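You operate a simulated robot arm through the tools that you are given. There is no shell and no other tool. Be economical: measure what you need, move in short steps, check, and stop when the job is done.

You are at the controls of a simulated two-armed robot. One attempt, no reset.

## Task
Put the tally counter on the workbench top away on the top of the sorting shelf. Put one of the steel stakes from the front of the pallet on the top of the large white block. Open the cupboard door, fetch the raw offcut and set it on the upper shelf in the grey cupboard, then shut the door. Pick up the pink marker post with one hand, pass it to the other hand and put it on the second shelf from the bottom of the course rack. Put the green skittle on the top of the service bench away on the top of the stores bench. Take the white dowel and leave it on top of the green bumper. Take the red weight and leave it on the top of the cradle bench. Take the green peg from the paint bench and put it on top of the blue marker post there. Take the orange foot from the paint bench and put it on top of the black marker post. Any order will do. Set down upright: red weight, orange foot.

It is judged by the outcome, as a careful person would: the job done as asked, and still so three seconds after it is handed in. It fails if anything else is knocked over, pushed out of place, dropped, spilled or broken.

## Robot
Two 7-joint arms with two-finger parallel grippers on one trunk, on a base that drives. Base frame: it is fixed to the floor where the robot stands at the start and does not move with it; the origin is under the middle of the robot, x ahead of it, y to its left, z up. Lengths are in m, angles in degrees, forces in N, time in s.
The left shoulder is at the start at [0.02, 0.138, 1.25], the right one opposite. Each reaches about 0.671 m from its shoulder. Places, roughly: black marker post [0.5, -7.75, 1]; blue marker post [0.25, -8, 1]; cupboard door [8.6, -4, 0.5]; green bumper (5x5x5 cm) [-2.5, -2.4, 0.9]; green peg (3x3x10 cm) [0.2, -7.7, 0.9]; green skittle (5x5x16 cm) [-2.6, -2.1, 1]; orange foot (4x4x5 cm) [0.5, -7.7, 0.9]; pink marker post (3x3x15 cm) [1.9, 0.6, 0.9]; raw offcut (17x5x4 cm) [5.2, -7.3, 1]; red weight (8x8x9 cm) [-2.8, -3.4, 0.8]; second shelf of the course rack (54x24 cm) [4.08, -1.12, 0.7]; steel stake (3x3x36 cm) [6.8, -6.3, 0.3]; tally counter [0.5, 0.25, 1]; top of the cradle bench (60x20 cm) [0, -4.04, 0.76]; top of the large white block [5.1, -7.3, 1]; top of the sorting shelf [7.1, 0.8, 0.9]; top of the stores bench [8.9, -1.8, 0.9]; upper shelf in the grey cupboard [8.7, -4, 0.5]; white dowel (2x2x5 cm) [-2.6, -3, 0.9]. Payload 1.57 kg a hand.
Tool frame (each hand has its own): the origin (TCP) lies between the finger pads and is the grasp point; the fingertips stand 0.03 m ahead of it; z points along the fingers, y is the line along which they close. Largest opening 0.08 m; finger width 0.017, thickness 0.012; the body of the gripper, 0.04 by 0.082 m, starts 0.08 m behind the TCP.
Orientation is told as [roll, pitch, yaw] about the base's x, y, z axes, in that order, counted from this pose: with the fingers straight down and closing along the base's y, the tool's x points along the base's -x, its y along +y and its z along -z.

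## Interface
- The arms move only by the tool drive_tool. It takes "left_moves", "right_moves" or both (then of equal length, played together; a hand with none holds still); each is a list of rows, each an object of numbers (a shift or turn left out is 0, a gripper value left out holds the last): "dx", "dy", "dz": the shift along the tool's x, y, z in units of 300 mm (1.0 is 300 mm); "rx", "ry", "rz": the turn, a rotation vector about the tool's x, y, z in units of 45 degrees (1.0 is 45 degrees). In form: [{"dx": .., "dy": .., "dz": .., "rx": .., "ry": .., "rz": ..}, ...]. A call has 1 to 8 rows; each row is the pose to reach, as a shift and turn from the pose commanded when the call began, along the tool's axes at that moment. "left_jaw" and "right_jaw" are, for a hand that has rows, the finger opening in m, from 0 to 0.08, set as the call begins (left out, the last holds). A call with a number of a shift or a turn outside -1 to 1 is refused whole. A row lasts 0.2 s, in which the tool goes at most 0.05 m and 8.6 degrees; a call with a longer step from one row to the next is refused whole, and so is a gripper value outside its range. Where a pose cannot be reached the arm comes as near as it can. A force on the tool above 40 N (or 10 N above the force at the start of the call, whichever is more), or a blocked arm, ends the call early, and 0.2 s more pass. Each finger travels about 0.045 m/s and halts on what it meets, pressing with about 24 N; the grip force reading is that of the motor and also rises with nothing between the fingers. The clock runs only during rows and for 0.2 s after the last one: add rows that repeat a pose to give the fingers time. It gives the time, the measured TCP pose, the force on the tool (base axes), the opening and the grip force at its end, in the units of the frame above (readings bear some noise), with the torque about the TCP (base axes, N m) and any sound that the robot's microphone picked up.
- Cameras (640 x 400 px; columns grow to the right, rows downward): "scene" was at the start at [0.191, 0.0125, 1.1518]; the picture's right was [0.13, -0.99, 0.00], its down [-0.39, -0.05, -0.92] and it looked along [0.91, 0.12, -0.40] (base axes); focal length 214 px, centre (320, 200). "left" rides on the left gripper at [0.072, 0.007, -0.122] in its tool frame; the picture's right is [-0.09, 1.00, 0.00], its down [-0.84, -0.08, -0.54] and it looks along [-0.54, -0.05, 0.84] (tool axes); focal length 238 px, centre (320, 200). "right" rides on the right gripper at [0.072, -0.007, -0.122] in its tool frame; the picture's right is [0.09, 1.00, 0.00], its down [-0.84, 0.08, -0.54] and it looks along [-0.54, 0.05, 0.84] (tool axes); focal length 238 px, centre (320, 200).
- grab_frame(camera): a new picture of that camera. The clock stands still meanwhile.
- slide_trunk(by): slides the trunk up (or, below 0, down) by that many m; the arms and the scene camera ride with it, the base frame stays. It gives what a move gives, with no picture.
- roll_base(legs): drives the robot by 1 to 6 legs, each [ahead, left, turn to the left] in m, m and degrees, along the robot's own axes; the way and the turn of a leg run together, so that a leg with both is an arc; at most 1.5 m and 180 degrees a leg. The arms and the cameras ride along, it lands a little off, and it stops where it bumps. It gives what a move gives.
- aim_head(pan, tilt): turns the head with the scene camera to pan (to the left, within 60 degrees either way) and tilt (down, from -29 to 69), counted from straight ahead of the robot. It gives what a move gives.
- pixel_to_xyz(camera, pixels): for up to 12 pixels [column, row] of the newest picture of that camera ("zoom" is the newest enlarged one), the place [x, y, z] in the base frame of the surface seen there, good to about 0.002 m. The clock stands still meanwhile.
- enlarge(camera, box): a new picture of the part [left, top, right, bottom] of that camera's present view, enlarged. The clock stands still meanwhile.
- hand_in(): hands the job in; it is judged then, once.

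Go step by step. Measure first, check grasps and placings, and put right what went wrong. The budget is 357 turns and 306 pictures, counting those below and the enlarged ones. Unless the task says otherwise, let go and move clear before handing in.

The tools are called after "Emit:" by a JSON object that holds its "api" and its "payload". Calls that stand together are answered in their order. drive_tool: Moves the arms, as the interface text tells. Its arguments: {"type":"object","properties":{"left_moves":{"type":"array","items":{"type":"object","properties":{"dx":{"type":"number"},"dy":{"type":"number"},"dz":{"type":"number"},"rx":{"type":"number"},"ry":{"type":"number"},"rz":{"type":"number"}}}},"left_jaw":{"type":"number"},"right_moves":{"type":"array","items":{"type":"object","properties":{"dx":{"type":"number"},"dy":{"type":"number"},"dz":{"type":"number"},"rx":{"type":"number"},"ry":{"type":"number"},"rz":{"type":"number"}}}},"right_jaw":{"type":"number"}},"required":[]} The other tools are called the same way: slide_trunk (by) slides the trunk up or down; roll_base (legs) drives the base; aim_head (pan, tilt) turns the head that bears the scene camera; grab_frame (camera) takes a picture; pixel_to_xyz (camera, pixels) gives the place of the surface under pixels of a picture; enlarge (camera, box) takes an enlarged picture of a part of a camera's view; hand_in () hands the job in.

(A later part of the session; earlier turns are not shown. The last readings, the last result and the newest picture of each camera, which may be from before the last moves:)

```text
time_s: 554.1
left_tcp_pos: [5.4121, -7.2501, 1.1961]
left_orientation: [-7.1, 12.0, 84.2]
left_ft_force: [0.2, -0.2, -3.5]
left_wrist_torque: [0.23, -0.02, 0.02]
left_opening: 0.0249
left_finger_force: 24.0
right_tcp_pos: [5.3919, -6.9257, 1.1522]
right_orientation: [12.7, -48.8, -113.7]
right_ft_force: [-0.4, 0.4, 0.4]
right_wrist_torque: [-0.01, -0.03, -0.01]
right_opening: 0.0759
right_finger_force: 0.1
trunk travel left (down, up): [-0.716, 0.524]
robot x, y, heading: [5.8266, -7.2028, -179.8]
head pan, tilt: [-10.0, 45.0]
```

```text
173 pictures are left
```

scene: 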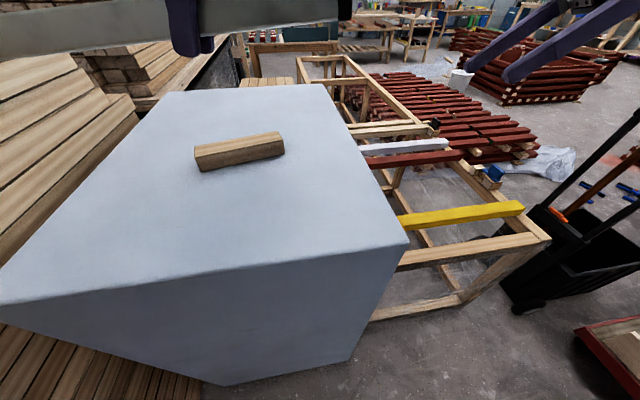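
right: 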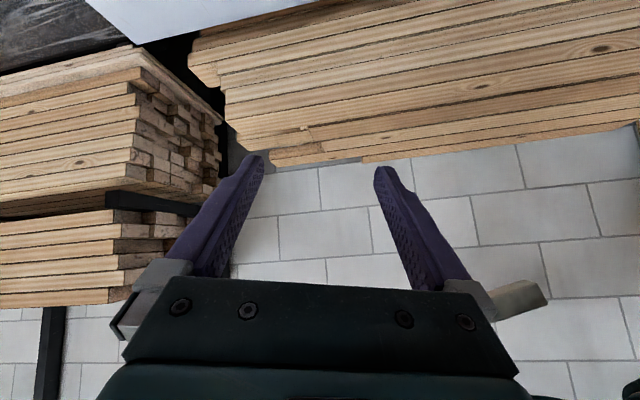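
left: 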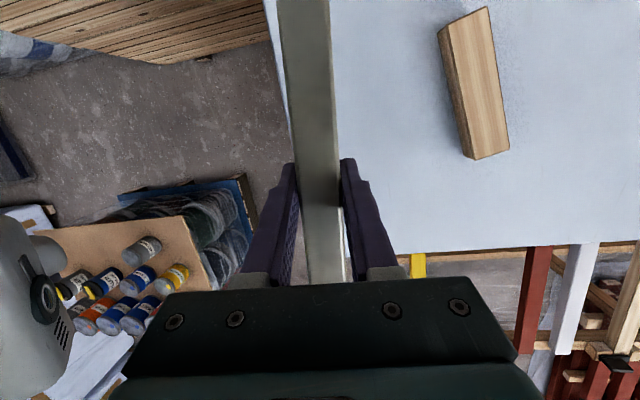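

The offcut is untouched. I'll lower the left hand relative to the body and level the stake.

Emit:
{"api": "drive_tool", "payload": {"left_moves": [{"dx": -0.03, "dy": 0.02, "dz": 0.14}, {"dx": -0.07, "dy": 0.04, "dz": 0.28, "rx": -0.04, "ry": 0.02, "rz": -0.04}, {"dx": -0.07, "dy": 0.04, "dz": 0.323, "rx": -0.09, "ry": 0.045, "rz": -0.085}, {"dx": -0.07, "dy": 0.04, "dz": 0.323, "rx": -0.13, "ry": 0.067, "rz": -0.127}, {"dx": -0.07, "dy": 0.04, "dz": 0.323, "rx": -0.13, "ry": 0.067, "rz": -0.127}]}}

Emit:
{"api": "grab_frame", "payload": {"camera": "left"}}

Emit:
{"api": "grab_frame", "payload": {"camera": "scene"}}

```text
time_s: 555.3
left_tcp_pos: [5.3867, -7.268, 1.0909]
left_orientation: [0.1, 15.3, 89.8]
left_ft_force: [-0.2, -0.1, -3.2]
left_wrist_torque: [0.27, -0.02, 0.02]
left_opening: 0.0251
left_finger_force: 23.9
left hand out of reach, approached as far as the arm can: row 2, 3, 4, 5
right_tcp_pos: [5.3924, -6.9256, 1.1533]
right_orientation: [12.7, -48.8, -113.7]
right_ft_force: [0.2, 0.1, 0.0]
right_wrist_torque: [-0.03, 0.0, -0.01]
right_opening: 0.0761
right_finger_force: 0.0
trunk travel left (down, up): [-0.716, 0.524]
robot x, y, heading: [5.8266, -7.2069, -179.8]
head pan, tilt: [-10.0, 45.0]
```

```text
172 pictures are left
```

left: 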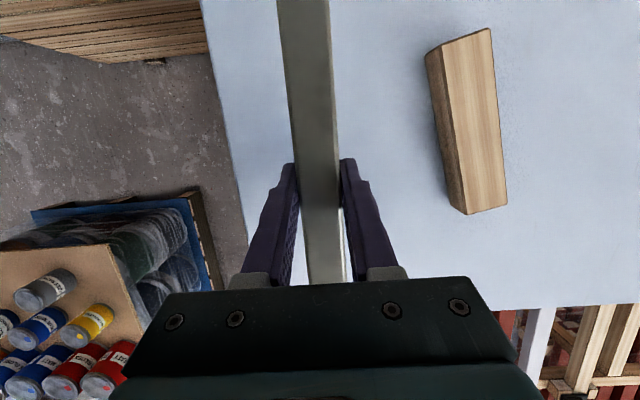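

```text
171 pictures are left
```

scene: 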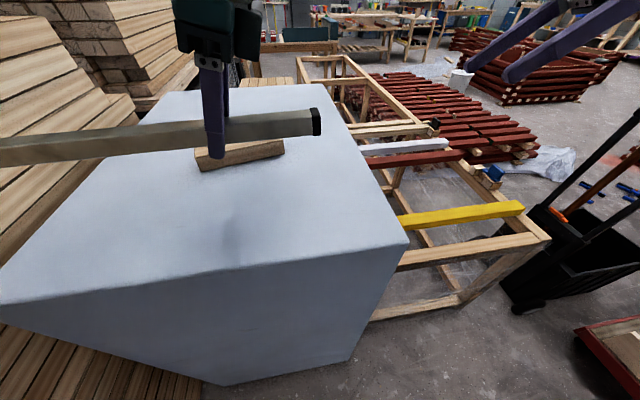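

Level now. I'll verify stake endpoints with depth.

Emit:
{"api": "pixel_to_xyz", "payload": {"camera": "scene", "pixels": [[20, 150], [100, 140], [180, 135], [300, 123], [317, 122], [20, 163], [300, 133]]}}

Emit:
{"api": "pixel_to_xyz", "payload": {"camera": "left", "pixels": [[303, 10], [305, 60], [315, 150], [470, 205], [430, 60]]}}

```text
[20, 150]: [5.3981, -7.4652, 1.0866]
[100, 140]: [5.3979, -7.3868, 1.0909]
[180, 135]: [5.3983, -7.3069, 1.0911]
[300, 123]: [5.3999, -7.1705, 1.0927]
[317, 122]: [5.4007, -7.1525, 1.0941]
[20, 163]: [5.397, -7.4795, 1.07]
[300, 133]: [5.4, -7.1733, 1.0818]
```

```text
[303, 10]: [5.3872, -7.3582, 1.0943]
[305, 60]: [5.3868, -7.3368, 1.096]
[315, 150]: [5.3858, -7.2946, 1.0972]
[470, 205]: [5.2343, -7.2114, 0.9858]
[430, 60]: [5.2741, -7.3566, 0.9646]
```

Level within 1°. Back 2 cm, then lower onto the block.

Emit:
{"api": "roll_base", "payload": {"legs": [[-0.022, 0, 0]]}}

Emit:
{"api": "slide_trunk", "payload": {"by": -0.12}}

Emit:
{"api": "grab_frame", "payload": {"camera": "scene"}}

```text
time_s: 556.1
left_tcp_pos: [5.4093, -7.2677, 1.0901]
left_orientation: [0.2, 15.3, 89.8]
left_ft_force: [0.6, 0.2, -3.9]
left_wrist_torque: [0.27, 0.02, 0.0]
left_opening: 0.025
left_finger_force: 23.9
right_tcp_pos: [5.4153, -6.9255, 1.1515]
right_orientation: [12.8, -48.9, -113.8]
right_ft_force: [0.1, 0.0, -0.1]
right_wrist_torque: [-0.01, 0.03, 0.02]
right_opening: 0.0759
right_finger_force: 0.2
trunk travel left (down, up): [-0.716, 0.524]
robot x, y, heading: [5.8461, -7.2011, -179.9]
head pan, tilt: [-10.0, 45.0]
```

```text
time_s: 557.4
left_tcp_pos: [5.4089, -7.2682, 0.9808]
left_orientation: [0.1, 15.5, 89.7]
left_ft_force: [2.1, -1.1, 5.8]
left_wrist_torque: [0.25, -0.17, -0.08]
left_opening: 0.0247
left_finger_force: 23.6
right_tcp_pos: [5.415, -6.9252, 1.0395]
right_orientation: [12.7, -48.8, -113.7]
right_ft_force: [-0.5, -0.4, -0.6]
right_wrist_torque: [0.0, 0.01, -0.05]
right_opening: 0.076
right_finger_force: 0.0
trunk travel left (down, up): [-0.603, 0.637]
robot x, y, heading: [5.847, -7.2044, -179.6]
head pan, tilt: [-10.0, 45.0]
stopped: the force on the tool passed its limit at 60 N (the readings are from after the stop); the commanded pose is now the measured one
```

```text
170 pictures are left
```

scene: 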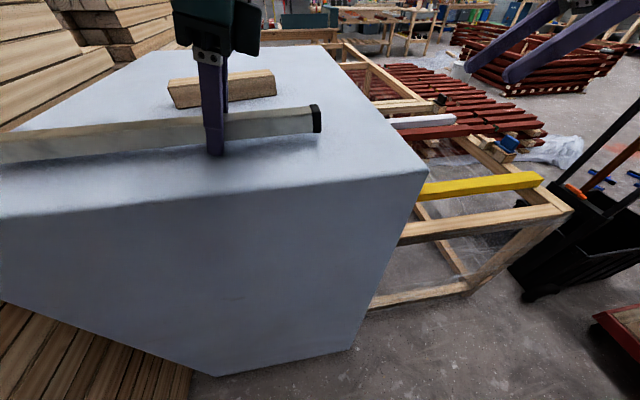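

The fingertips touch the block while the stake is still about 1.7 cm above it. I'll ease up slightly and let the stake settle between barely opened fingers, guided by them.

Emit:
{"api": "slide_trunk", "payload": {"by": 0.002}}

Emit:
{"api": "drive_tool", "payload": {"left_moves": [{"dz": 0}, {"dz": 0}, {"dz": 0}], "left_jaw": 0.028}}

Emit:
{"api": "enlarge", "payload": {"camera": "scene", "box": [0, 40, 360, 240]}}

```text
time_s: 557.9
left_tcp_pos: [5.4108, -7.2686, 0.982]
left_orientation: [0.0, 15.5, 89.8]
left_ft_force: [0.1, 0.8, -4.2]
left_wrist_torque: [0.29, -0.02, -0.01]
left_opening: 0.0248
left_finger_force: 24.0
right_tcp_pos: [5.4149, -6.9262, 1.0414]
right_orientation: [12.7, -48.8, -113.7]
right_ft_force: [-0.2, 0.9, 0.3]
right_wrist_torque: [0.02, -0.01, -0.02]
right_opening: 0.0759
right_finger_force: 0.0
trunk travel left (down, up): [-0.605, 0.635]
robot x, y, heading: [5.8484, -7.2035, -179.6]
head pan, tilt: [-10.0, 45.0]
```

```text
time_s: 558.7
left_tcp_pos: [5.4096, -7.2691, 0.9832]
left_orientation: [0.1, 15.6, 89.7]
left_ft_force: [0.7, -0.1, -0.4]
left_wrist_torque: [0.03, -0.03, 0.04]
left_opening: 0.028
left_finger_force: 0.0
right_tcp_pos: [5.4159, -6.9237, 1.041]
right_orientation: [12.7, -48.9, -113.7]
right_ft_force: [-0.8, 0.3, 0.3]
right_wrist_torque: [-0.03, -0.01, -0.02]
right_opening: 0.076
right_finger_force: 0.0
trunk travel left (down, up): [-0.605, 0.635]
robot x, y, heading: [5.8457, -7.2041, -179.8]
head pan, tilt: [-10.0, 45.0]
```

```text
1.78 times, centred on (180, 140) of scene
```

zoom: 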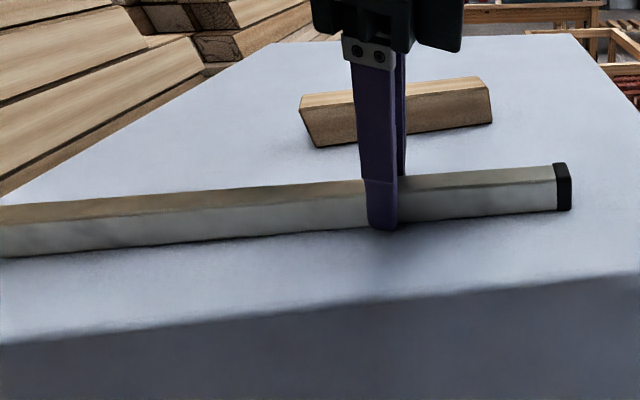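

The stake lies flat on the block. Open and rise.

Emit:
{"api": "drive_tool", "payload": {"left_moves": [{"dz": 0}, {"dz": 0}], "left_jaw": 0.045}}

Emit:
{"api": "slide_trunk", "payload": {"by": 0.16}}

Emit:
{"api": "grab_frame", "payload": {"camera": "scene"}}

```text
time_s: 559.3
left_tcp_pos: [5.4092, -7.2687, 0.9835]
left_orientation: [0.0, 15.6, 89.8]
left_ft_force: [-0.3, 0.3, -0.5]
left_wrist_torque: [0.02, -0.02, 0.01]
left_opening: 0.045
left_finger_force: 0.1
right_tcp_pos: [5.4157, -6.9251, 1.0407]
right_orientation: [12.6, -48.7, -113.6]
right_ft_force: [0.1, 0.1, 0.0]
right_wrist_torque: [-0.02, -0.03, -0.01]
right_opening: 0.0761
right_finger_force: 0.1
trunk travel left (down, up): [-0.605, 0.635]
robot x, y, heading: [5.8461, -7.2019, -179.7]
head pan, tilt: [-10.0, 45.0]
```

```text
time_s: 561.1
left_tcp_pos: [5.4093, -7.2682, 1.1426]
left_orientation: [0.0, 15.6, 89.8]
left_ft_force: [0.5, 0.2, -0.6]
left_wrist_torque: [0.01, 0.0, 0.01]
left_opening: 0.0451
left_finger_force: 0.1
right_tcp_pos: [5.4143, -6.9237, 1.2]
right_orientation: [12.8, -48.8, -113.7]
right_ft_force: [-0.6, 0.2, -0.4]
right_wrist_torque: [0.0, 0.02, -0.01]
right_opening: 0.0759
right_finger_force: 0.1
trunk travel left (down, up): [-0.765, 0.475]
robot x, y, heading: [5.845, -7.203, -179.8]
head pan, tilt: [-10.0, 45.0]
```

```text
168 pictures are left
```

scene: 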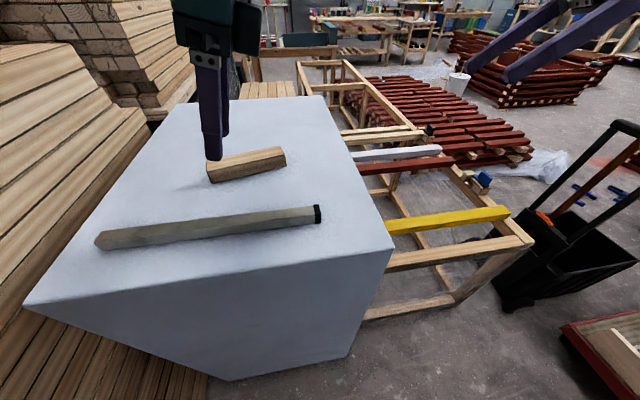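

The stake is placed. Now the offcut with the left hand: I'll tilt it 45° pointing toward +y along the offcut's axis.

Emit:
{"api": "drive_tool", "payload": {"left_moves": [{"rz": -0.15}, {"rz": -0.302}, {"rz": -0.302}], "left_jaw": 0.08}}

Emit:
{"api": "drive_tool", "payload": {"left_moves": [{"ry": -0.17}, {"ry": -0.34}, {"ry": -0.51}, {"ry": -0.68}, {"ry": -0.85}, {"ry": -1}]}}

Emit:
{"api": "drive_tool", "payload": {"left_moves": [{"ry": -0.17}, {"ry": -0.347}, {"ry": -0.347}]}}

Emit:
{"api": "roll_base", "payload": {"legs": [[0.11, 0.08, 0]]}}

Emit:
{"api": "grab_frame", "payload": {"camera": "left"}}

```text
time_s: 561.9
left_tcp_pos: [5.4087, -7.2684, 1.1434]
left_orientation: [3.8, 15.0, 103.8]
left_ft_force: [1.0, -0.5, -0.2]
left_wrist_torque: [-0.01, -0.01, -0.04]
left_opening: 0.08
left_finger_force: 0.0
right_tcp_pos: [5.4157, -6.925, 1.2002]
right_orientation: [12.8, -48.8, -113.7]
right_ft_force: [-0.5, 0.3, -0.4]
right_wrist_torque: [0.02, 0.03, 0.04]
right_opening: 0.0759
right_finger_force: 0.0
trunk travel left (down, up): [-0.765, 0.475]
robot x, y, heading: [5.8519, -7.2022, -179.5]
head pan, tilt: [-10.0, 45.0]
```

```text
time_s: 563.3
left_tcp_pos: [5.3414, -7.2589, 1.1311]
left_orientation: [4.3, -29.9, 100.7]
left_ft_force: [0.0, 0.3, -0.7]
left_wrist_torque: [-0.02, 0.04, -0.04]
left_opening: 0.0801
left_finger_force: 0.0
left hand out of reach, approached as far as the arm can: row 1, 2, 3, 4, 5, 6
right_tcp_pos: [5.415, -6.925, 1.2011]
right_orientation: [12.7, -48.8, -113.8]
right_ft_force: [0.8, -0.9, -0.7]
right_wrist_torque: [-0.02, 0.0, 0.02]
right_opening: 0.0761
right_finger_force: 0.1
trunk travel left (down, up): [-0.765, 0.475]
robot x, y, heading: [5.8439, -7.2036, -179.6]
head pan, tilt: [-10.0, 45.0]
```

```text
time_s: 564.1
left_tcp_pos: [5.338, -7.2606, 1.129]
left_orientation: [5.3, -45.4, 99.1]
left_ft_force: [0.2, 0.2, -0.1]
left_wrist_torque: [0.03, 0.02, 0.02]
left_opening: 0.0801
left_finger_force: 0.1
right_tcp_pos: [5.4154, -6.9249, 1.1994]
right_orientation: [12.7, -48.8, -113.7]
right_ft_force: [0.0, -0.1, -0.4]
right_wrist_torque: [0.0, 0.03, -0.01]
right_opening: 0.0761
right_finger_force: 0.2
trunk travel left (down, up): [-0.765, 0.475]
robot x, y, heading: [5.8476, -7.2059, -179.5]
head pan, tilt: [-10.0, 45.0]
```

```text
time_s: 565.4
left_tcp_pos: [5.2289, -7.3406, 1.1304]
left_orientation: [5.3, -45.4, 99.2]
left_ft_force: [0.3, 0.4, -0.6]
left_wrist_torque: [0.02, -0.03, -0.02]
left_opening: 0.08
left_finger_force: 0.0
right_tcp_pos: [5.3076, -7.0067, 1.2005]
right_orientation: [12.8, -48.7, -113.5]
right_ft_force: [0.3, 0.2, -0.2]
right_wrist_torque: [-0.04, 0.02, -0.03]
right_opening: 0.076
right_finger_force: 0.1
trunk travel left (down, up): [-0.765, 0.475]
robot x, y, heading: [5.7351, -7.2834, -179.4]
head pan, tilt: [-10.0, 45.0]
```

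```text
167 pictures are left
```

left: 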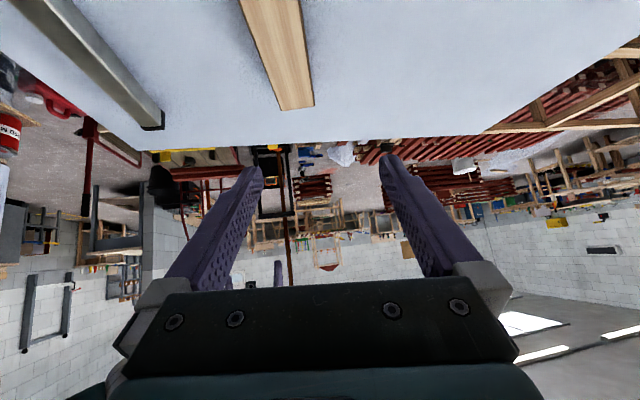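

Well lined up. I'll lower the trunk 10 cm, fine-correct with the arm, and recheck before closing.

Emit:
{"api": "slide_trunk", "payload": {"by": -0.1}}

Emit:
{"api": "drive_tool", "payload": {"left_moves": [{"dy": -0.04, "rx": 0.025, "rz": -0.033}, {"dy": -0.077, "rx": 0.051, "ry": 0.009, "rz": -0.066}, {"dy": -0.077, "rx": 0.051, "ry": 0.009, "rz": -0.066}]}}

Emit:
{"api": "grab_frame", "payload": {"camera": "left"}}

Emit:
{"api": "grab_frame", "payload": {"camera": "scene"}}

```text
time_s: 566.7
left_tcp_pos: [5.2299, -7.3406, 1.0308]
left_orientation: [5.3, -45.4, 99.2]
left_ft_force: [0.0, 0.4, 0.1]
left_wrist_torque: [-0.02, 0.02, -0.02]
left_opening: 0.0798
left_finger_force: 0.0
right_tcp_pos: [5.3072, -7.0059, 1.1009]
right_orientation: [12.7, -48.8, -113.5]
right_ft_force: [0.0, -0.5, 0.6]
right_wrist_torque: [0.02, -0.02, 0.03]
right_opening: 0.076
right_finger_force: 0.1
trunk travel left (down, up): [-0.665, 0.575]
robot x, y, heading: [5.7345, -7.2872, -179.6]
head pan, tilt: [-10.0, 45.0]
```

```text
time_s: 567.5
left_tcp_pos: [5.2374, -7.3349, 1.0261]
left_orientation: [-0.4, -45.6, 103.5]
left_ft_force: [0.4, 0.0, -0.4]
left_wrist_torque: [0.01, -0.02, -0.02]
left_opening: 0.08
left_finger_force: 0.1
left hand out of reach, approached as far as the arm can: row 1, 2, 3
right_tcp_pos: [5.3056, -7.0052, 1.1005]
right_orientation: [12.7, -48.9, -113.6]
right_ft_force: [-0.1, 0.6, 0.7]
right_wrist_torque: [0.02, -0.01, -0.02]
right_opening: 0.076
right_finger_force: 0.0
trunk travel left (down, up): [-0.665, 0.575]
robot x, y, heading: [5.7373, -7.2838, -179.5]
head pan, tilt: [-10.0, 45.0]
```

```text
166 pictures are left
```

left: 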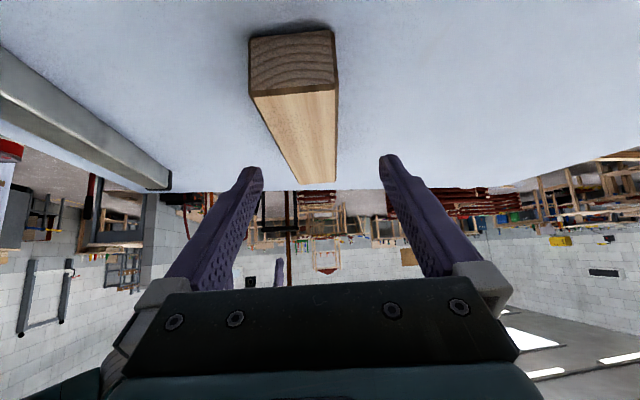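

```text
165 pictures are left
```

scene: 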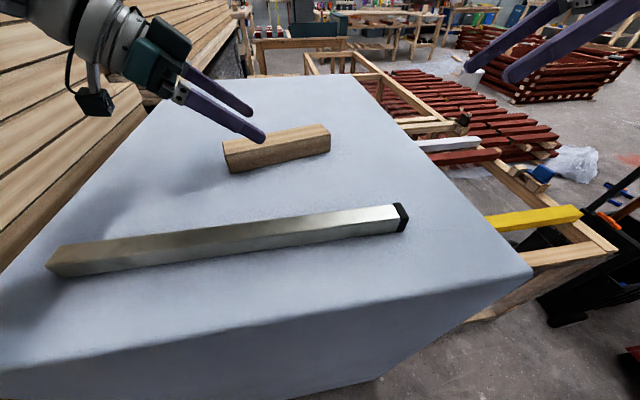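

The offcut is slightly toward +x. I'll nudge the base and lower to grasp height.

Emit:
{"api": "roll_base", "payload": {"legs": [[-0.013, -0.006, 0]]}}

Emit:
{"api": "slide_trunk", "payload": {"by": -0.043}}

Emit:
{"api": "grab_frame", "payload": {"camera": "left"}}

```text
time_s: 568.3
left_tcp_pos: [5.2509, -7.3269, 1.0263]
left_orientation: [-0.3, -45.7, 103.3]
left_ft_force: [0.3, 0.8, 0.1]
left_wrist_torque: [0.03, 0.0, 0.0]
left_opening: 0.0795
left_finger_force: 0.0
right_tcp_pos: [5.319, -6.9988, 1.1003]
right_orientation: [12.8, -48.8, -113.7]
right_ft_force: [0.4, 0.3, 0.6]
right_wrist_torque: [-0.03, 0.0, 0.02]
right_opening: 0.0758
right_finger_force: 0.1
trunk travel left (down, up): [-0.665, 0.575]
robot x, y, heading: [5.7503, -7.2815, -179.5]
head pan, tilt: [-10.0, 45.0]
```

```text
time_s: 569.2
left_tcp_pos: [5.2509, -7.3287, 0.9816]
left_orientation: [-0.3, -45.6, 103.4]
left_ft_force: [-0.3, 0.9, 0.7]
left_wrist_torque: [-0.01, 0.0, 0.0]
left_opening: 0.08
left_finger_force: 0.0
right_tcp_pos: [5.3185, -7.0005, 1.0583]
right_orientation: [12.7, -48.8, -113.6]
right_ft_force: [-0.4, -0.5, 0.2]
right_wrist_torque: [-0.03, 0.02, 0.03]
right_opening: 0.0759
right_finger_force: 0.0
trunk travel left (down, up): [-0.622, 0.618]
robot x, y, heading: [5.751, -7.2776, -179.4]
head pan, tilt: [-10.0, 45.0]
```

```text
164 pictures are left
```

left: 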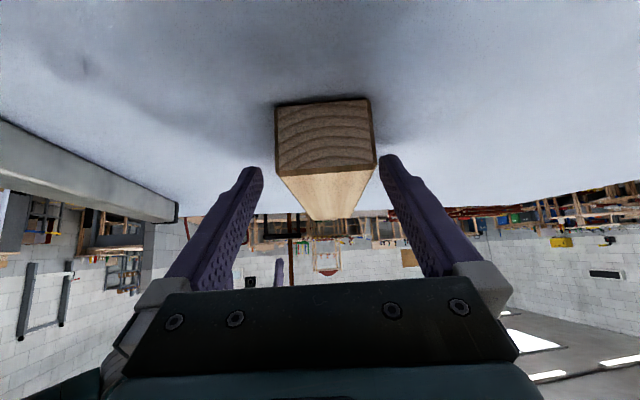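

Centred between the fingers. Close and lift.

Emit:
{"api": "drive_tool", "payload": {"left_moves": [{"dz": 0}, {"dz": 0}, {"dz": 0}, {"dz": 0}, {"dz": 0}], "left_jaw": 0.02}}

Emit:
{"api": "slide_trunk", "payload": {"by": 0.12}}

Emit:
{"api": "grab_frame", "payload": {"camera": "left"}}

Emit:
{"api": "grab_frame", "payload": {"camera": "scene"}}

```text
time_s: 570.4
left_tcp_pos: [5.251, -7.3283, 0.9834]
left_orientation: [-0.3, -45.7, 103.3]
left_ft_force: [0.7, -0.1, 2.0]
left_wrist_torque: [0.01, 0.02, -0.01]
left_opening: 0.0443
left_finger_force: 24.3
right_tcp_pos: [5.3191, -6.9995, 1.058]
right_orientation: [12.7, -48.8, -113.6]
right_ft_force: [0.3, -1.0, 0.1]
right_wrist_torque: [0.0, 0.01, 0.01]
right_opening: 0.076
right_finger_force: 0.0
trunk travel left (down, up): [-0.622, 0.618]
robot x, y, heading: [5.7536, -7.2762, -179.4]
head pan, tilt: [-10.0, 45.0]
```

```text
time_s: 571.9
left_tcp_pos: [5.2509, -7.329, 1.1037]
left_orientation: [-0.4, -45.7, 103.4]
left_ft_force: [-0.2, 0.0, -1.4]
left_wrist_torque: [-0.04, 0.01, -0.03]
left_opening: 0.0446
left_finger_force: 23.8
right_tcp_pos: [5.3204, -7.0003, 1.1774]
right_orientation: [12.8, -48.8, -113.7]
right_ft_force: [0.5, 0.7, -0.7]
right_wrist_torque: [0.01, 0.03, -0.04]
right_opening: 0.076
right_finger_force: 0.2
trunk travel left (down, up): [-0.742, 0.498]
robot x, y, heading: [5.7522, -7.2795, -179.4]
head pan, tilt: [-10.0, 45.0]
```

```text
163 pictures are left
```

left: 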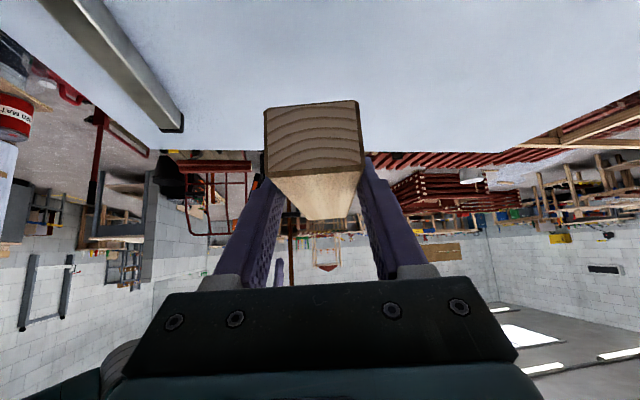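

```text
162 pictures are left
```

scene: 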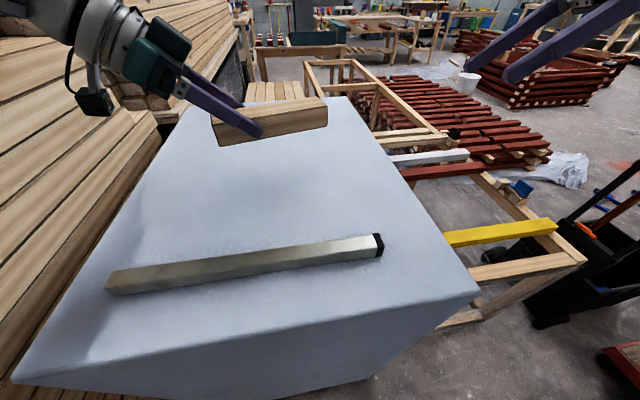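

The offcut is held level. I'll raise the trunk and drive back out the way I came: reverse, turn to face north, and go up the corridor.

Emit:
{"api": "slide_trunk", "payload": {"by": 0.2}}

Emit:
{"api": "roll_base", "payload": {"legs": [[-1.35, 0, -0.6], [0, 0, -90]]}}

```text
time_s: 574.0
left_tcp_pos: [5.2506, -7.3286, 1.3034]
left_orientation: [-0.2, -45.7, 103.5]
left_ft_force: [-0.6, -0.2, -0.6]
left_wrist_torque: [-0.05, -0.03, -0.03]
left_opening: 0.0445
left_finger_force: 23.9
right_tcp_pos: [5.3211, -7.0008, 1.3782]
right_orientation: [12.7, -48.8, -113.6]
right_ft_force: [-0.5, -0.2, 0.7]
right_wrist_torque: [0.01, 0.04, -0.01]
right_opening: 0.0759
right_finger_force: 0.0
trunk travel left (down, up): [-0.942, 0.298]
robot x, y, heading: [5.7527, -7.2776, -179.7]
head pan, tilt: [-10.0, 45.0]
```

```text
time_s: 584.6
left_tcp_pos: [7.0362, -6.757, 1.3022]
left_orientation: [-0.2, -45.6, 12.0]
left_ft_force: [0.1, 0.4, -0.7]
left_wrist_torque: [-0.04, 0.06, 0.0]
left_opening: 0.0446
left_finger_force: 24.6
right_tcp_pos: [7.3632, -6.8341, 1.3785]
right_orientation: [12.7, -48.7, 154.9]
right_ft_force: [-0.5, -0.3, 0.3]
right_wrist_torque: [-0.02, -0.02, 0.0]
right_opening: 0.076
right_finger_force: 0.1
trunk travel left (down, up): [-0.942, 0.298]
robot x, y, heading: [7.0721, -7.2579, 89.1]
head pan, tilt: [-10.0, 45.0]
```

The right wrist would stick out toward the plate; I'll turn that hand forward again first.

Emit:
{"api": "drive_tool", "payload": {"right_moves": [{"rx": 0.12, "ry": -0.025, "rz": 0.113}, {"rx": 0.24, "ry": -0.05, "rz": 0.226}, {"rx": 0.36, "ry": -0.075, "rz": 0.339}, {"rx": 0.48, "ry": -0.1, "rz": 0.452}, {"rx": 0.6, "ry": -0.125, "rz": 0.565}, {"rx": 0.719, "ry": -0.15, "rz": 0.678}]}}

Emit:
{"api": "drive_tool", "payload": {"right_moves": [{"rx": 0.12, "ry": -0.025, "rz": 0.113, "dy": 0.06}, {"rx": 0.24, "ry": -0.05, "rz": 0.226, "dy": 0.12}, {"rx": 0.36, "ry": -0.075, "rz": 0.339, "dy": 0.2}]}}

```text
time_s: 586.0
left_tcp_pos: [7.0371, -6.7569, 1.3033]
left_orientation: [-0.3, -45.5, 11.9]
left_ft_force: [0.0, 0.2, -1.6]
left_wrist_torque: [0.01, 0.04, 0.01]
left_opening: 0.0446
left_finger_force: 23.5
right_tcp_pos: [7.4565, -6.7559, 1.3995]
right_orientation: [15.7, -47.8, 108.4]
right_ft_force: [0.5, -0.7, -0.8]
right_wrist_torque: [0.01, 0.03, -0.07]
right_opening: 0.0763
right_finger_force: 0.0
right hand out of reach, approached as far as the arm can: row 1, 2, 3, 4, 5, 6
trunk travel left (down, up): [-0.942, 0.298]
robot x, y, heading: [7.0771, -7.2617, 89.0]
head pan, tilt: [-10.0, 45.0]
```

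```text
time_s: 586.8
left_tcp_pos: [7.0378, -6.7573, 1.3035]
left_orientation: [-0.3, -45.6, 11.9]
left_ft_force: [-0.6, 0.2, -1.5]
left_wrist_torque: [-0.02, 0.07, 0.02]
left_opening: 0.0444
left_finger_force: 24.1
right_tcp_pos: [7.4717, -6.714, 1.3978]
right_orientation: [17.8, -47.9, 89.6]
right_ft_force: [0.0, 0.7, -1.0]
right_wrist_torque: [-0.01, -0.01, -0.01]
right_opening: 0.0761
right_finger_force: 0.1
right hand out of reach, approached as far as the arm can: row 1, 2, 3
trunk travel left (down, up): [-0.942, 0.298]
robot x, y, heading: [7.0758, -7.2568, 89.0]
head pan, tilt: [-10.0, 45.0]
```

Emit:
{"api": "drive_tool", "payload": {"right_moves": [{"dy": 0.13, "rx": 0.08}, {"dy": 0.26, "rx": 0.16}, {"dy": 0.4, "rx": 0.24}, {"dy": 0.53, "rx": 0.32}, {"dy": 0.66, "rx": 0.396}, {"dy": 0.66, "rx": 0.396}]}}

Emit:
{"api": "roll_base", "payload": {"legs": [[0.02, -0.02, 1], [0.5, 0, 0]]}}

```text
time_s: 588.1
left_tcp_pos: [7.0356, -6.757, 1.3036]
left_orientation: [-0.3, -45.6, 12.1]
left_ft_force: [-0.2, 0.2, -1.7]
left_wrist_torque: [-0.03, 0.02, 0.04]
left_opening: 0.0448
left_finger_force: 23.8
right_tcp_pos: [7.4613, -6.6759, 1.3706]
right_orientation: [6.2, -55.5, 67.1]
right_ft_force: [0.6, -0.1, -0.4]
right_wrist_torque: [0.01, 0.02, -0.01]
right_opening: 0.0759
right_finger_force: 0.1
right hand out of reach, approached as far as the arm can: row 1, 2, 3, 4
trunk travel left (down, up): [-0.942, 0.298]
robot x, y, heading: [7.0724, -7.2587, 89.0]
head pan, tilt: [-10.0, 45.0]
stopped in row 6 (right hand): the arm was blocked; the commanded pose is now the measured one
```

```text
time_s: 591.6
left_tcp_pos: [7.0435, -6.2259, 1.3022]
left_orientation: [-0.4, -45.6, 13.4]
left_ft_force: [0.0, -0.4, -2.2]
left_wrist_torque: [-0.05, 0.04, 0.01]
left_opening: 0.0445
left_finger_force: 24.1
right_tcp_pos: [7.4656, -6.1354, 1.3692]
right_orientation: [6.4, -55.5, 68.3]
right_ft_force: [0.0, 0.7, 0.3]
right_wrist_torque: [-0.02, 0.05, 0.0]
right_opening: 0.0757
right_finger_force: 0.0
trunk travel left (down, up): [-0.942, 0.298]
robot x, y, heading: [7.0937, -6.7229, 90.3]
head pan, tilt: [-10.0, 45.0]
```

The right hand is too near the plate (x 7.47). I'll pull it inward and back now.

Emit:
{"api": "drive_tool", "payload": {"right_moves": [{"dx": 0.05, "dy": 0.11, "dz": -0.06}, {"dx": 0.1, "dy": 0.22, "dz": -0.12}, {"dx": 0.15, "dy": 0.33, "dz": -0.18}, {"dx": 0.19, "dy": 0.43, "dz": -0.233}]}}

Emit:
{"api": "grab_frame", "payload": {"camera": "scene"}}

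```text
time_s: 592.6
left_tcp_pos: [7.0431, -6.2262, 1.3019]
left_orientation: [-0.4, -45.7, 13.5]
left_ft_force: [0.0, -0.5, -1.4]
left_wrist_torque: [-0.01, 0.09, -0.01]
left_opening: 0.0445
left_finger_force: 23.8
right_tcp_pos: [7.3177, -6.1853, 1.3696]
right_orientation: [6.4, -55.5, 68.3]
right_ft_force: [0.2, -0.5, -1.0]
right_wrist_torque: [-0.01, 0.01, 0.0]
right_opening: 0.076
right_finger_force: 0.1
trunk travel left (down, up): [-0.942, 0.298]
robot x, y, heading: [7.0924, -6.726, 90.5]
head pan, tilt: [-10.0, 45.0]
```

```text
161 pictures are left
```

scene: 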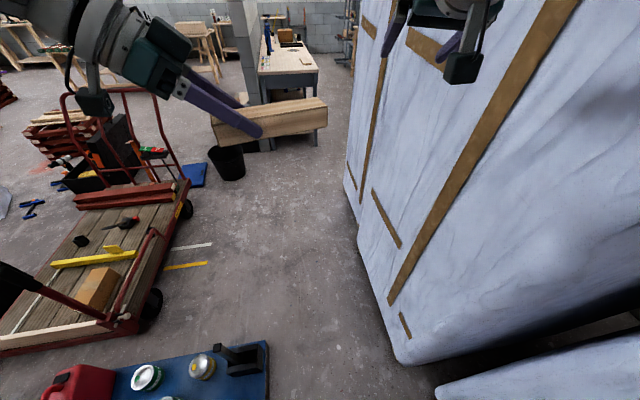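

Good. Continue north through the corridor.

Emit:
{"api": "roll_base", "payload": {"legs": [[0, 0, -0.4], [0.75, 0, 0], [0.6, 0, 0]]}}

```text
time_s: 600.0
left_tcp_pos: [7.0525, -4.8707, 1.3021]
left_orientation: [-0.3, -45.6, 12.8]
left_ft_force: [0.0, 0.2, -1.9]
left_wrist_torque: [-0.01, 0.05, 0.0]
left_opening: 0.0448
left_finger_force: 24.5
right_tcp_pos: [7.3272, -4.8323, 1.3694]
right_orientation: [6.4, -55.4, 67.8]
right_ft_force: [-0.5, 0.5, 0.5]
right_wrist_torque: [0.03, -0.01, -0.01]
right_opening: 0.0758
right_finger_force: 0.0
trunk travel left (down, up): [-0.942, 0.298]
robot x, y, heading: [7.101, -5.3694, 89.3]
head pan, tilt: [-10.0, 45.0]
```

Emit:
{"api": "roll_base", "payload": {"legs": [[0.79, 0, 0.7], [0, 0, -90], [0.8, 0, 0]]}}

Emit:
{"api": "aim_head", "payload": {"pan": 10, "tilt": 45}}

Emit:
{"api": "grab_frame", "payload": {"camera": "scene"}}

```text
time_s: 603.5
left_tcp_pos: [7.0589, -4.196, 1.302]
left_orientation: [-4.8, -45.3, 16.9]
left_ft_force: [0.1, -6.0, 1.6]
left_wrist_torque: [0.09, 0.63, 1.04]
left_opening: 0.0445
left_finger_force: 24.0
right_tcp_pos: [7.333, -4.1542, 1.3689]
right_orientation: [6.4, -55.5, 67.5]
right_ft_force: [0.0, -1.1, -0.1]
right_wrist_torque: [0.0, -0.01, 0.01]
right_opening: 0.0759
right_finger_force: 0.1
trunk travel left (down, up): [-0.942, 0.298]
robot x, y, heading: [7.1001, -4.6905, 89.5]
head pan, tilt: [-10.0, 45.0]
stopped in leg 1: the force on the tool passed its limit at 153 N (the readings are from after the stop); the commanded pose is now the measured one
```

```text
time_s: 604.3
left_tcp_pos: [7.0589, -4.1955, 1.3025]
left_orientation: [-4.7, -45.3, 16.9]
left_ft_force: [-0.8, -8.1, 1.1]
left_wrist_torque: [0.2, 0.41, 1.44]
left_opening: 0.0445
left_finger_force: 24.0
right_tcp_pos: [7.3327, -4.1552, 1.3685]
right_orientation: [6.3, -55.4, 67.6]
right_ft_force: [0.6, 0.6, -0.5]
right_wrist_torque: [0.02, 0.01, 0.02]
right_opening: 0.0761
right_finger_force: 0.1
trunk travel left (down, up): [-0.942, 0.298]
robot x, y, heading: [7.1035, -4.6941, 89.3]
head pan, tilt: [10.0, 45.0]
```

```text
160 pictures are left
```

scene: 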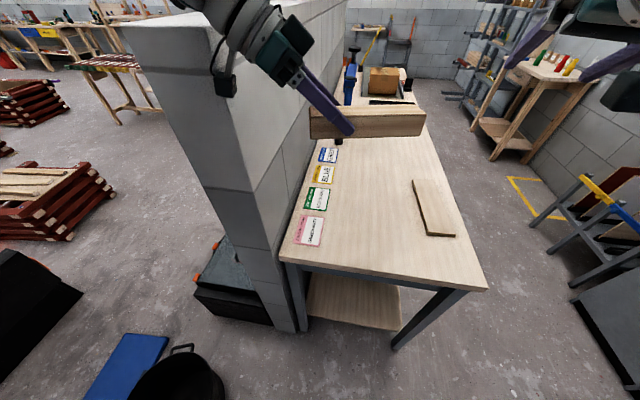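

The left hand touched the end of the partition wall. I'll back off at once and check the grip.

Emit:
{"api": "roll_base", "payload": {"legs": [[-0.12, 0, 0]]}}

Emit:
{"api": "grab_frame", "payload": {"camera": "left"}}

Emit:
{"api": "grab_frame", "payload": {"camera": "scene"}}

```text
time_s: 605.5
left_tcp_pos: [7.058, -4.3126, 1.3041]
left_orientation: [-4.4, -45.4, 16.8]
left_ft_force: [-0.1, -0.5, -1.5]
left_wrist_torque: [0.0, 0.03, 0.0]
left_opening: 0.0447
left_finger_force: 23.9
right_tcp_pos: [7.3316, -4.2733, 1.3691]
right_orientation: [6.3, -55.5, 67.6]
right_ft_force: [0.7, -0.6, 0.4]
right_wrist_torque: [0.0, -0.03, 0.01]
right_opening: 0.0761
right_finger_force: 0.1
trunk travel left (down, up): [-0.942, 0.298]
robot x, y, heading: [7.0985, -4.8109, 89.4]
head pan, tilt: [10.0, 45.0]
```

```text
159 pictures are left
```

left: 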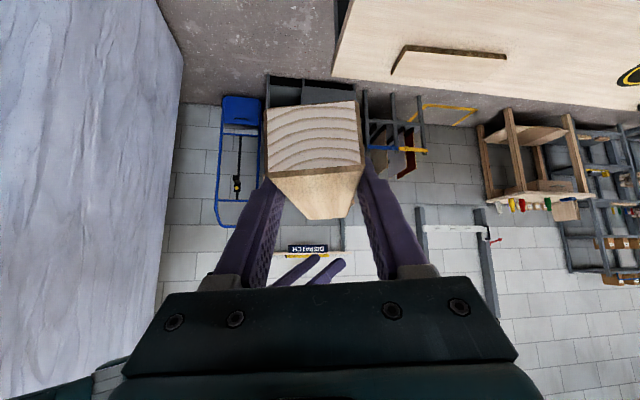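

```text
158 pictures are left
```

scene: 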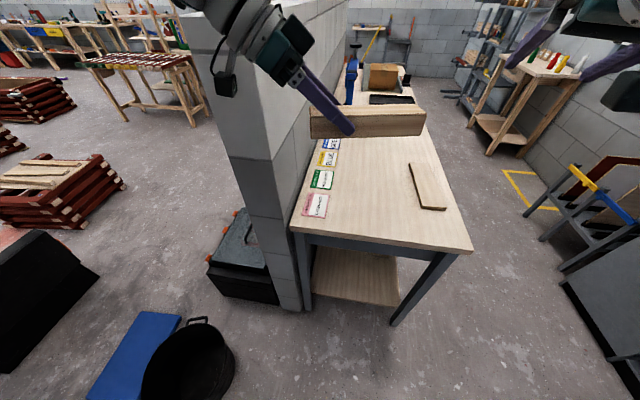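

The offcut is unharmed and still firmly held. I'll sidestep right a little, then go forward clear of the wall end.

Emit:
{"api": "roll_base", "payload": {"legs": [[0.02, -0.1, 0.5], [0.25, -0.1, 0], [0, 0, -89]]}}

Emit:
{"api": "grab_frame", "payload": {"camera": "scene"}}

```text
time_s: 606.8
left_tcp_pos: [7.1425, -4.2951, 1.3016]
left_orientation: [-4.5, -45.3, 16.9]
left_ft_force: [0.0, 0.0, -0.3]
left_wrist_torque: [-0.01, 0.06, 0.0]
left_opening: 0.0444
left_finger_force: 23.9
right_tcp_pos: [7.4166, -4.2523, 1.3695]
right_orientation: [6.4, -55.4, 67.8]
right_ft_force: [-0.5, 0.4, 0.8]
right_wrist_torque: [-0.01, 0.04, -0.02]
right_opening: 0.076
right_finger_force: 0.0
trunk travel left (down, up): [-0.942, 0.298]
robot x, y, heading: [7.184, -4.7887, 89.8]
head pan, tilt: [10.0, 45.0]
stopped in leg 1: the robot was blocked; the commanded pose is now the measured one
```

```text
157 pictures are left
```

scene: 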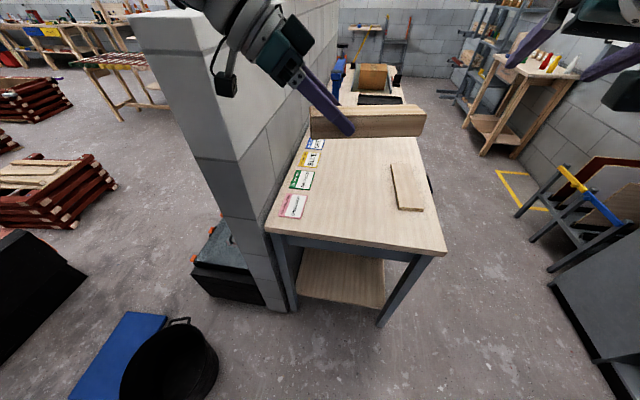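

Emit:
{"api": "pixel_to_xyz", "payload": {"camera": "scene", "pixels": [[285, 300], [262, 180], [235, 120], [200, 30], [225, 85]]}}

```text
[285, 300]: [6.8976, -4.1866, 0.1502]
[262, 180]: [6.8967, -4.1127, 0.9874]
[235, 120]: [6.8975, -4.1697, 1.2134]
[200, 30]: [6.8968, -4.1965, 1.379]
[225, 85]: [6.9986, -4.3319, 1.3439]
```

The wall's face is at x 6.897; the hand camera at 6.97+ now clears it. Forward, then turn.

Emit:
{"api": "roll_base", "payload": {"legs": [[0.22, 0, 0], [0, -0.2, 0], [0, 0, -89.8]]}}

Emit:
{"api": "grab_frame", "payload": {"camera": "scene"}}

```text
time_s: 610.8
left_tcp_pos: [7.4652, -4.0743, 1.3015]
left_orientation: [-4.5, -45.3, 3.2]
left_ft_force: [0.0, 0.3, -1.4]
left_wrist_torque: [0.0, 0.04, -0.02]
left_opening: 0.0447
left_finger_force: 24.1
right_tcp_pos: [7.7418, -4.0978, 1.3695]
right_orientation: [6.4, -55.6, 53.9]
right_ft_force: [0.4, 0.2, -0.6]
right_wrist_torque: [0.01, 0.01, 0.01]
right_opening: 0.076
right_finger_force: 0.1
trunk travel left (down, up): [-0.942, 0.298]
robot x, y, heading: [7.3918, -4.5659, 76.3]
head pan, tilt: [10.0, 45.0]
stopped in leg 3: the robot was blocked; the commanded pose is now the measured one
```

```text
156 pictures are left
```

scene: 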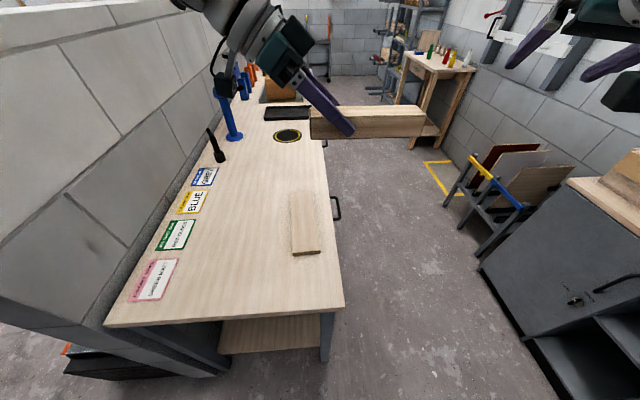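

Emit:
{"api": "roll_base", "payload": {"legs": [[0.18, 0, 0], [0, 0, -76.3]]}}

Emit:
{"api": "aim_head", "payload": {"pan": 0, "tilt": 45}}

Emit:
{"api": "grab_frame", "payload": {"camera": "scene"}}

```text
time_s: 615.7
left_tcp_pos: [7.9311, -4.3666, 1.3024]
left_orientation: [-4.5, -45.3, -74.9]
left_ft_force: [-0.5, -0.5, -2.3]
left_wrist_torque: [0.07, 0.05, 0.01]
left_opening: 0.0445
left_finger_force: 24.1
right_tcp_pos: [7.9643, -4.6419, 1.3693]
right_orientation: [6.4, -55.4, -24.2]
right_ft_force: [1.2, -0.6, 0.9]
right_wrist_torque: [0.02, 0.03, 0.02]
right_opening: 0.0759
right_finger_force: 0.1
trunk travel left (down, up): [-0.942, 0.298]
robot x, y, heading: [7.4307, -4.3961, -2.1]
head pan, tilt: [10.0, 45.0]
```

```text
time_s: 616.4
left_tcp_pos: [7.9317, -4.3651, 1.3029]
left_orientation: [-4.6, -45.3, -74.9]
left_ft_force: [-0.9, 0.0, -1.5]
left_wrist_torque: [0.06, -0.01, -0.03]
left_opening: 0.0444
left_finger_force: 24.2
right_tcp_pos: [7.9635, -4.643, 1.3685]
right_orientation: [6.4, -55.5, -24.3]
right_ft_force: [-0.3, 0.0, 0.0]
right_wrist_torque: [-0.01, -0.02, 0.02]
right_opening: 0.076
right_finger_force: 0.1
trunk travel left (down, up): [-0.942, 0.298]
robot x, y, heading: [7.4334, -4.3939, -2.2]
head pan, tilt: [0.0, 45.0]
```

```text
155 pictures are left
```

scene: 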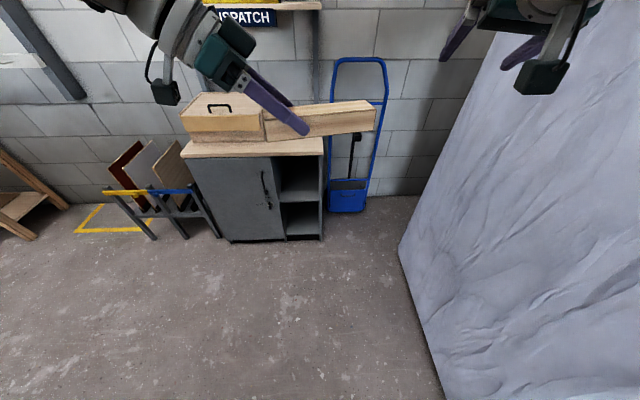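

The cupboard's door and handle are in view. The left hand must stay above the door's swing, so I'll try raising it relative to the body first.

Emit:
{"api": "drive_tool", "payload": {"left_moves": [{"dx": -0.1, "dy": -0.008, "dz": -0.1}, {"dx": -0.2, "dy": -0.016, "dz": -0.2}, {"dx": -0.3, "dy": -0.024, "dz": -0.3}, {"dx": -0.4, "dy": -0.032, "dz": -0.4}, {"dx": -0.474, "dy": -0.038, "dz": -0.467}]}}

Emit:
{"api": "enlarge", "payload": {"camera": "scene", "box": [180, 130, 350, 260]}}

Emit:
{"api": "pixel_to_xyz", "payload": {"camera": "zoom", "pixels": [[318, 155], [325, 180], [330, 205], [305, 180], [340, 245], [345, 280], [380, 245], [430, 265], [70, 140], [350, 130], [322, 170], [200, 400]]}}

```text
time_s: 617.6
left_tcp_pos: [7.9319, -4.3676, 1.5035]
left_orientation: [-4.6, -45.3, -74.8]
left_ft_force: [-0.1, -0.4, -1.8]
left_wrist_torque: [0.04, 0.0, 0.0]
left_opening: 0.0448
left_finger_force: 24.3
right_tcp_pos: [7.964, -4.6419, 1.3682]
right_orientation: [6.4, -55.5, -24.2]
right_ft_force: [-1.0, 0.3, 0.0]
right_wrist_torque: [-0.04, 0.01, 0.02]
right_opening: 0.0762
right_finger_force: 0.1
trunk travel left (down, up): [-0.942, 0.298]
robot x, y, heading: [7.4318, -4.3914, -2.1]
head pan, tilt: [0.0, 45.0]
```

```text
3.08 times, centred on (265, 195) of scene
```

zoom: 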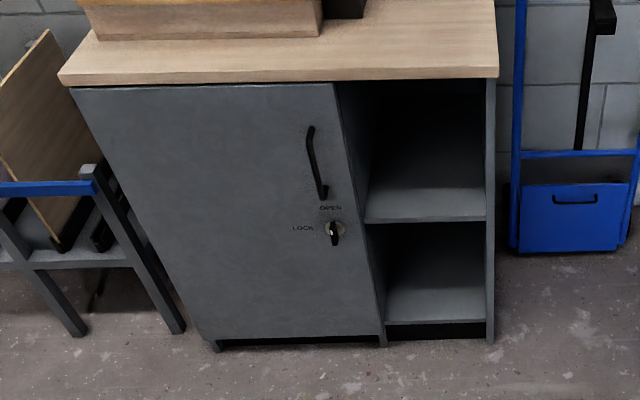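

```text
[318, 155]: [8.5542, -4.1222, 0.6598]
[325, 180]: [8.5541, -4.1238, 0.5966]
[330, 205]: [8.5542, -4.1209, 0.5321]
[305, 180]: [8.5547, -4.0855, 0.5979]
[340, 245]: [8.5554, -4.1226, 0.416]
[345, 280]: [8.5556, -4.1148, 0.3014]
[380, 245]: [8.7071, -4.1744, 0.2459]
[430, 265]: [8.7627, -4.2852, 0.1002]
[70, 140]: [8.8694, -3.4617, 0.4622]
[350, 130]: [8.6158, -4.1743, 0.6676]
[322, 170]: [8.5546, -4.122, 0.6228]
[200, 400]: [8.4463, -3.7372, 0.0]
```

The left hand is now high. I'll straighten the right hand to point forward, drive in front of the door, and look at the handle and lock closely.

Emit:
{"api": "drive_tool", "payload": {"right_moves": [{"rx": -0.08, "ry": -0.076, "rz": -0.067}, {"rx": -0.17, "ry": -0.152, "rz": -0.133}, {"rx": -0.25, "ry": -0.228, "rz": -0.2}, {"rx": -0.338, "ry": -0.304, "rz": -0.267}]}}

Emit:
{"api": "roll_base", "payload": {"legs": [[0, 0, 2.1], [0.1, 0.47, 0], [0.2, 0, 0]]}}

Emit:
{"api": "aim_head", "payload": {"pan": -10, "tilt": 45}}

Emit:
{"api": "grab_frame", "payload": {"camera": "scene"}}

```text
time_s: 618.6
left_tcp_pos: [7.9325, -4.3676, 1.5025]
left_orientation: [-4.6, -45.4, -74.9]
left_ft_force: [0.2, 0.8, -0.8]
left_wrist_torque: [0.04, 0.05, -0.02]
left_opening: 0.0443
left_finger_force: 23.7
right_tcp_pos: [7.9647, -4.6602, 1.3809]
right_orientation: [5.0, -62.7, -13.7]
right_ft_force: [-1.1, 0.2, 0.5]
right_wrist_torque: [-0.01, 0.02, -0.01]
right_opening: 0.0761
right_finger_force: 0.1
right hand out of reach, approached as far as the arm can: row 2, 3, 4
trunk travel left (down, up): [-0.942, 0.298]
robot x, y, heading: [7.4329, -4.3977, -2.2]
head pan, tilt: [0.0, 45.0]
```

```text
time_s: 623.0
left_tcp_pos: [8.2386, -3.8922, 1.5019]
left_orientation: [-4.6, -45.1, -73.6]
left_ft_force: [0.3, -0.5, -1.4]
left_wrist_torque: [0.05, 0.01, 0.0]
left_opening: 0.0446
left_finger_force: 23.7
right_tcp_pos: [8.2771, -4.1814, 1.3808]
right_orientation: [4.8, -62.5, -12.5]
right_ft_force: [-0.8, -0.1, -0.6]
right_wrist_torque: [0.02, -0.01, -0.02]
right_opening: 0.0759
right_finger_force: 0.1
trunk travel left (down, up): [-0.942, 0.298]
robot x, y, heading: [7.738, -3.9299, -0.6]
head pan, tilt: [0.0, 45.0]
```

```text
time_s: 623.8
left_tcp_pos: [8.2384, -3.8915, 1.5017]
left_orientation: [-4.6, -45.3, -73.7]
left_ft_force: [-0.5, -0.4, -1.3]
left_wrist_torque: [0.03, 0.02, -0.02]
left_opening: 0.0446
left_finger_force: 24.1
right_tcp_pos: [8.2775, -4.1822, 1.3804]
right_orientation: [4.9, -62.7, -12.5]
right_ft_force: [1.1, -0.1, -0.7]
right_wrist_torque: [-0.01, -0.03, 0.01]
right_opening: 0.0761
right_finger_force: 0.1
trunk travel left (down, up): [-0.942, 0.298]
robot x, y, heading: [7.7429, -3.9285, -0.7]
head pan, tilt: [-10.0, 45.0]
```

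```text
153 pictures are left
```

scene: 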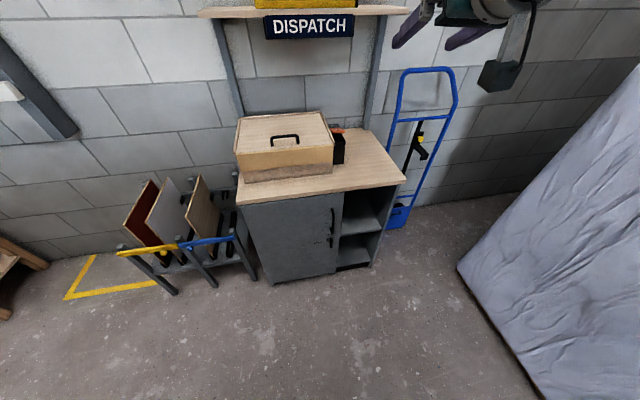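

Emit:
{"api": "enlarge", "payload": {"camera": "scene", "box": [290, 180, 370, 280]}}

Emit:
{"api": "pixel_to_xyz", "payload": {"camera": "scene", "pixels": [[310, 25], [305, 10], [232, 60], [375, 100], [400, 10], [285, 150], [280, 188], [390, 188], [332, 222], [331, 240], [328, 205]]}}

```text
4.00 times, centred on (330, 230) of scene
```

zoom: 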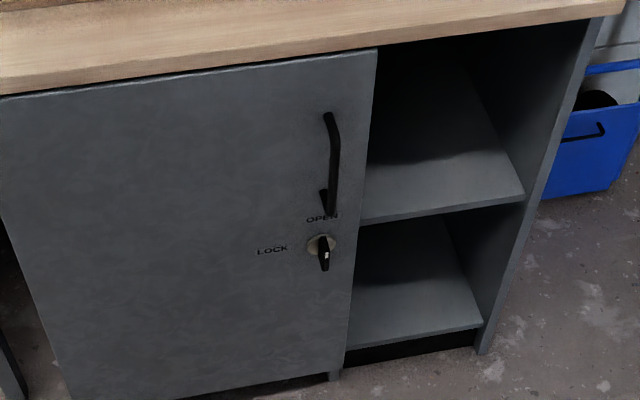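

```text
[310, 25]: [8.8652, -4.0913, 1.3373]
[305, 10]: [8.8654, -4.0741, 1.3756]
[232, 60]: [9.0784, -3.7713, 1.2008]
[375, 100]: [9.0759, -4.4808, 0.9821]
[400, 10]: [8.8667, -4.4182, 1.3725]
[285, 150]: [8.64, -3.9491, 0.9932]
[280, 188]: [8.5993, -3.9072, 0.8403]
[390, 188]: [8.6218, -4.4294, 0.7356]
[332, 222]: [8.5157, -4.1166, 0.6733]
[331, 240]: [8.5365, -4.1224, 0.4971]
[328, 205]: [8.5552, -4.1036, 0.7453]
```

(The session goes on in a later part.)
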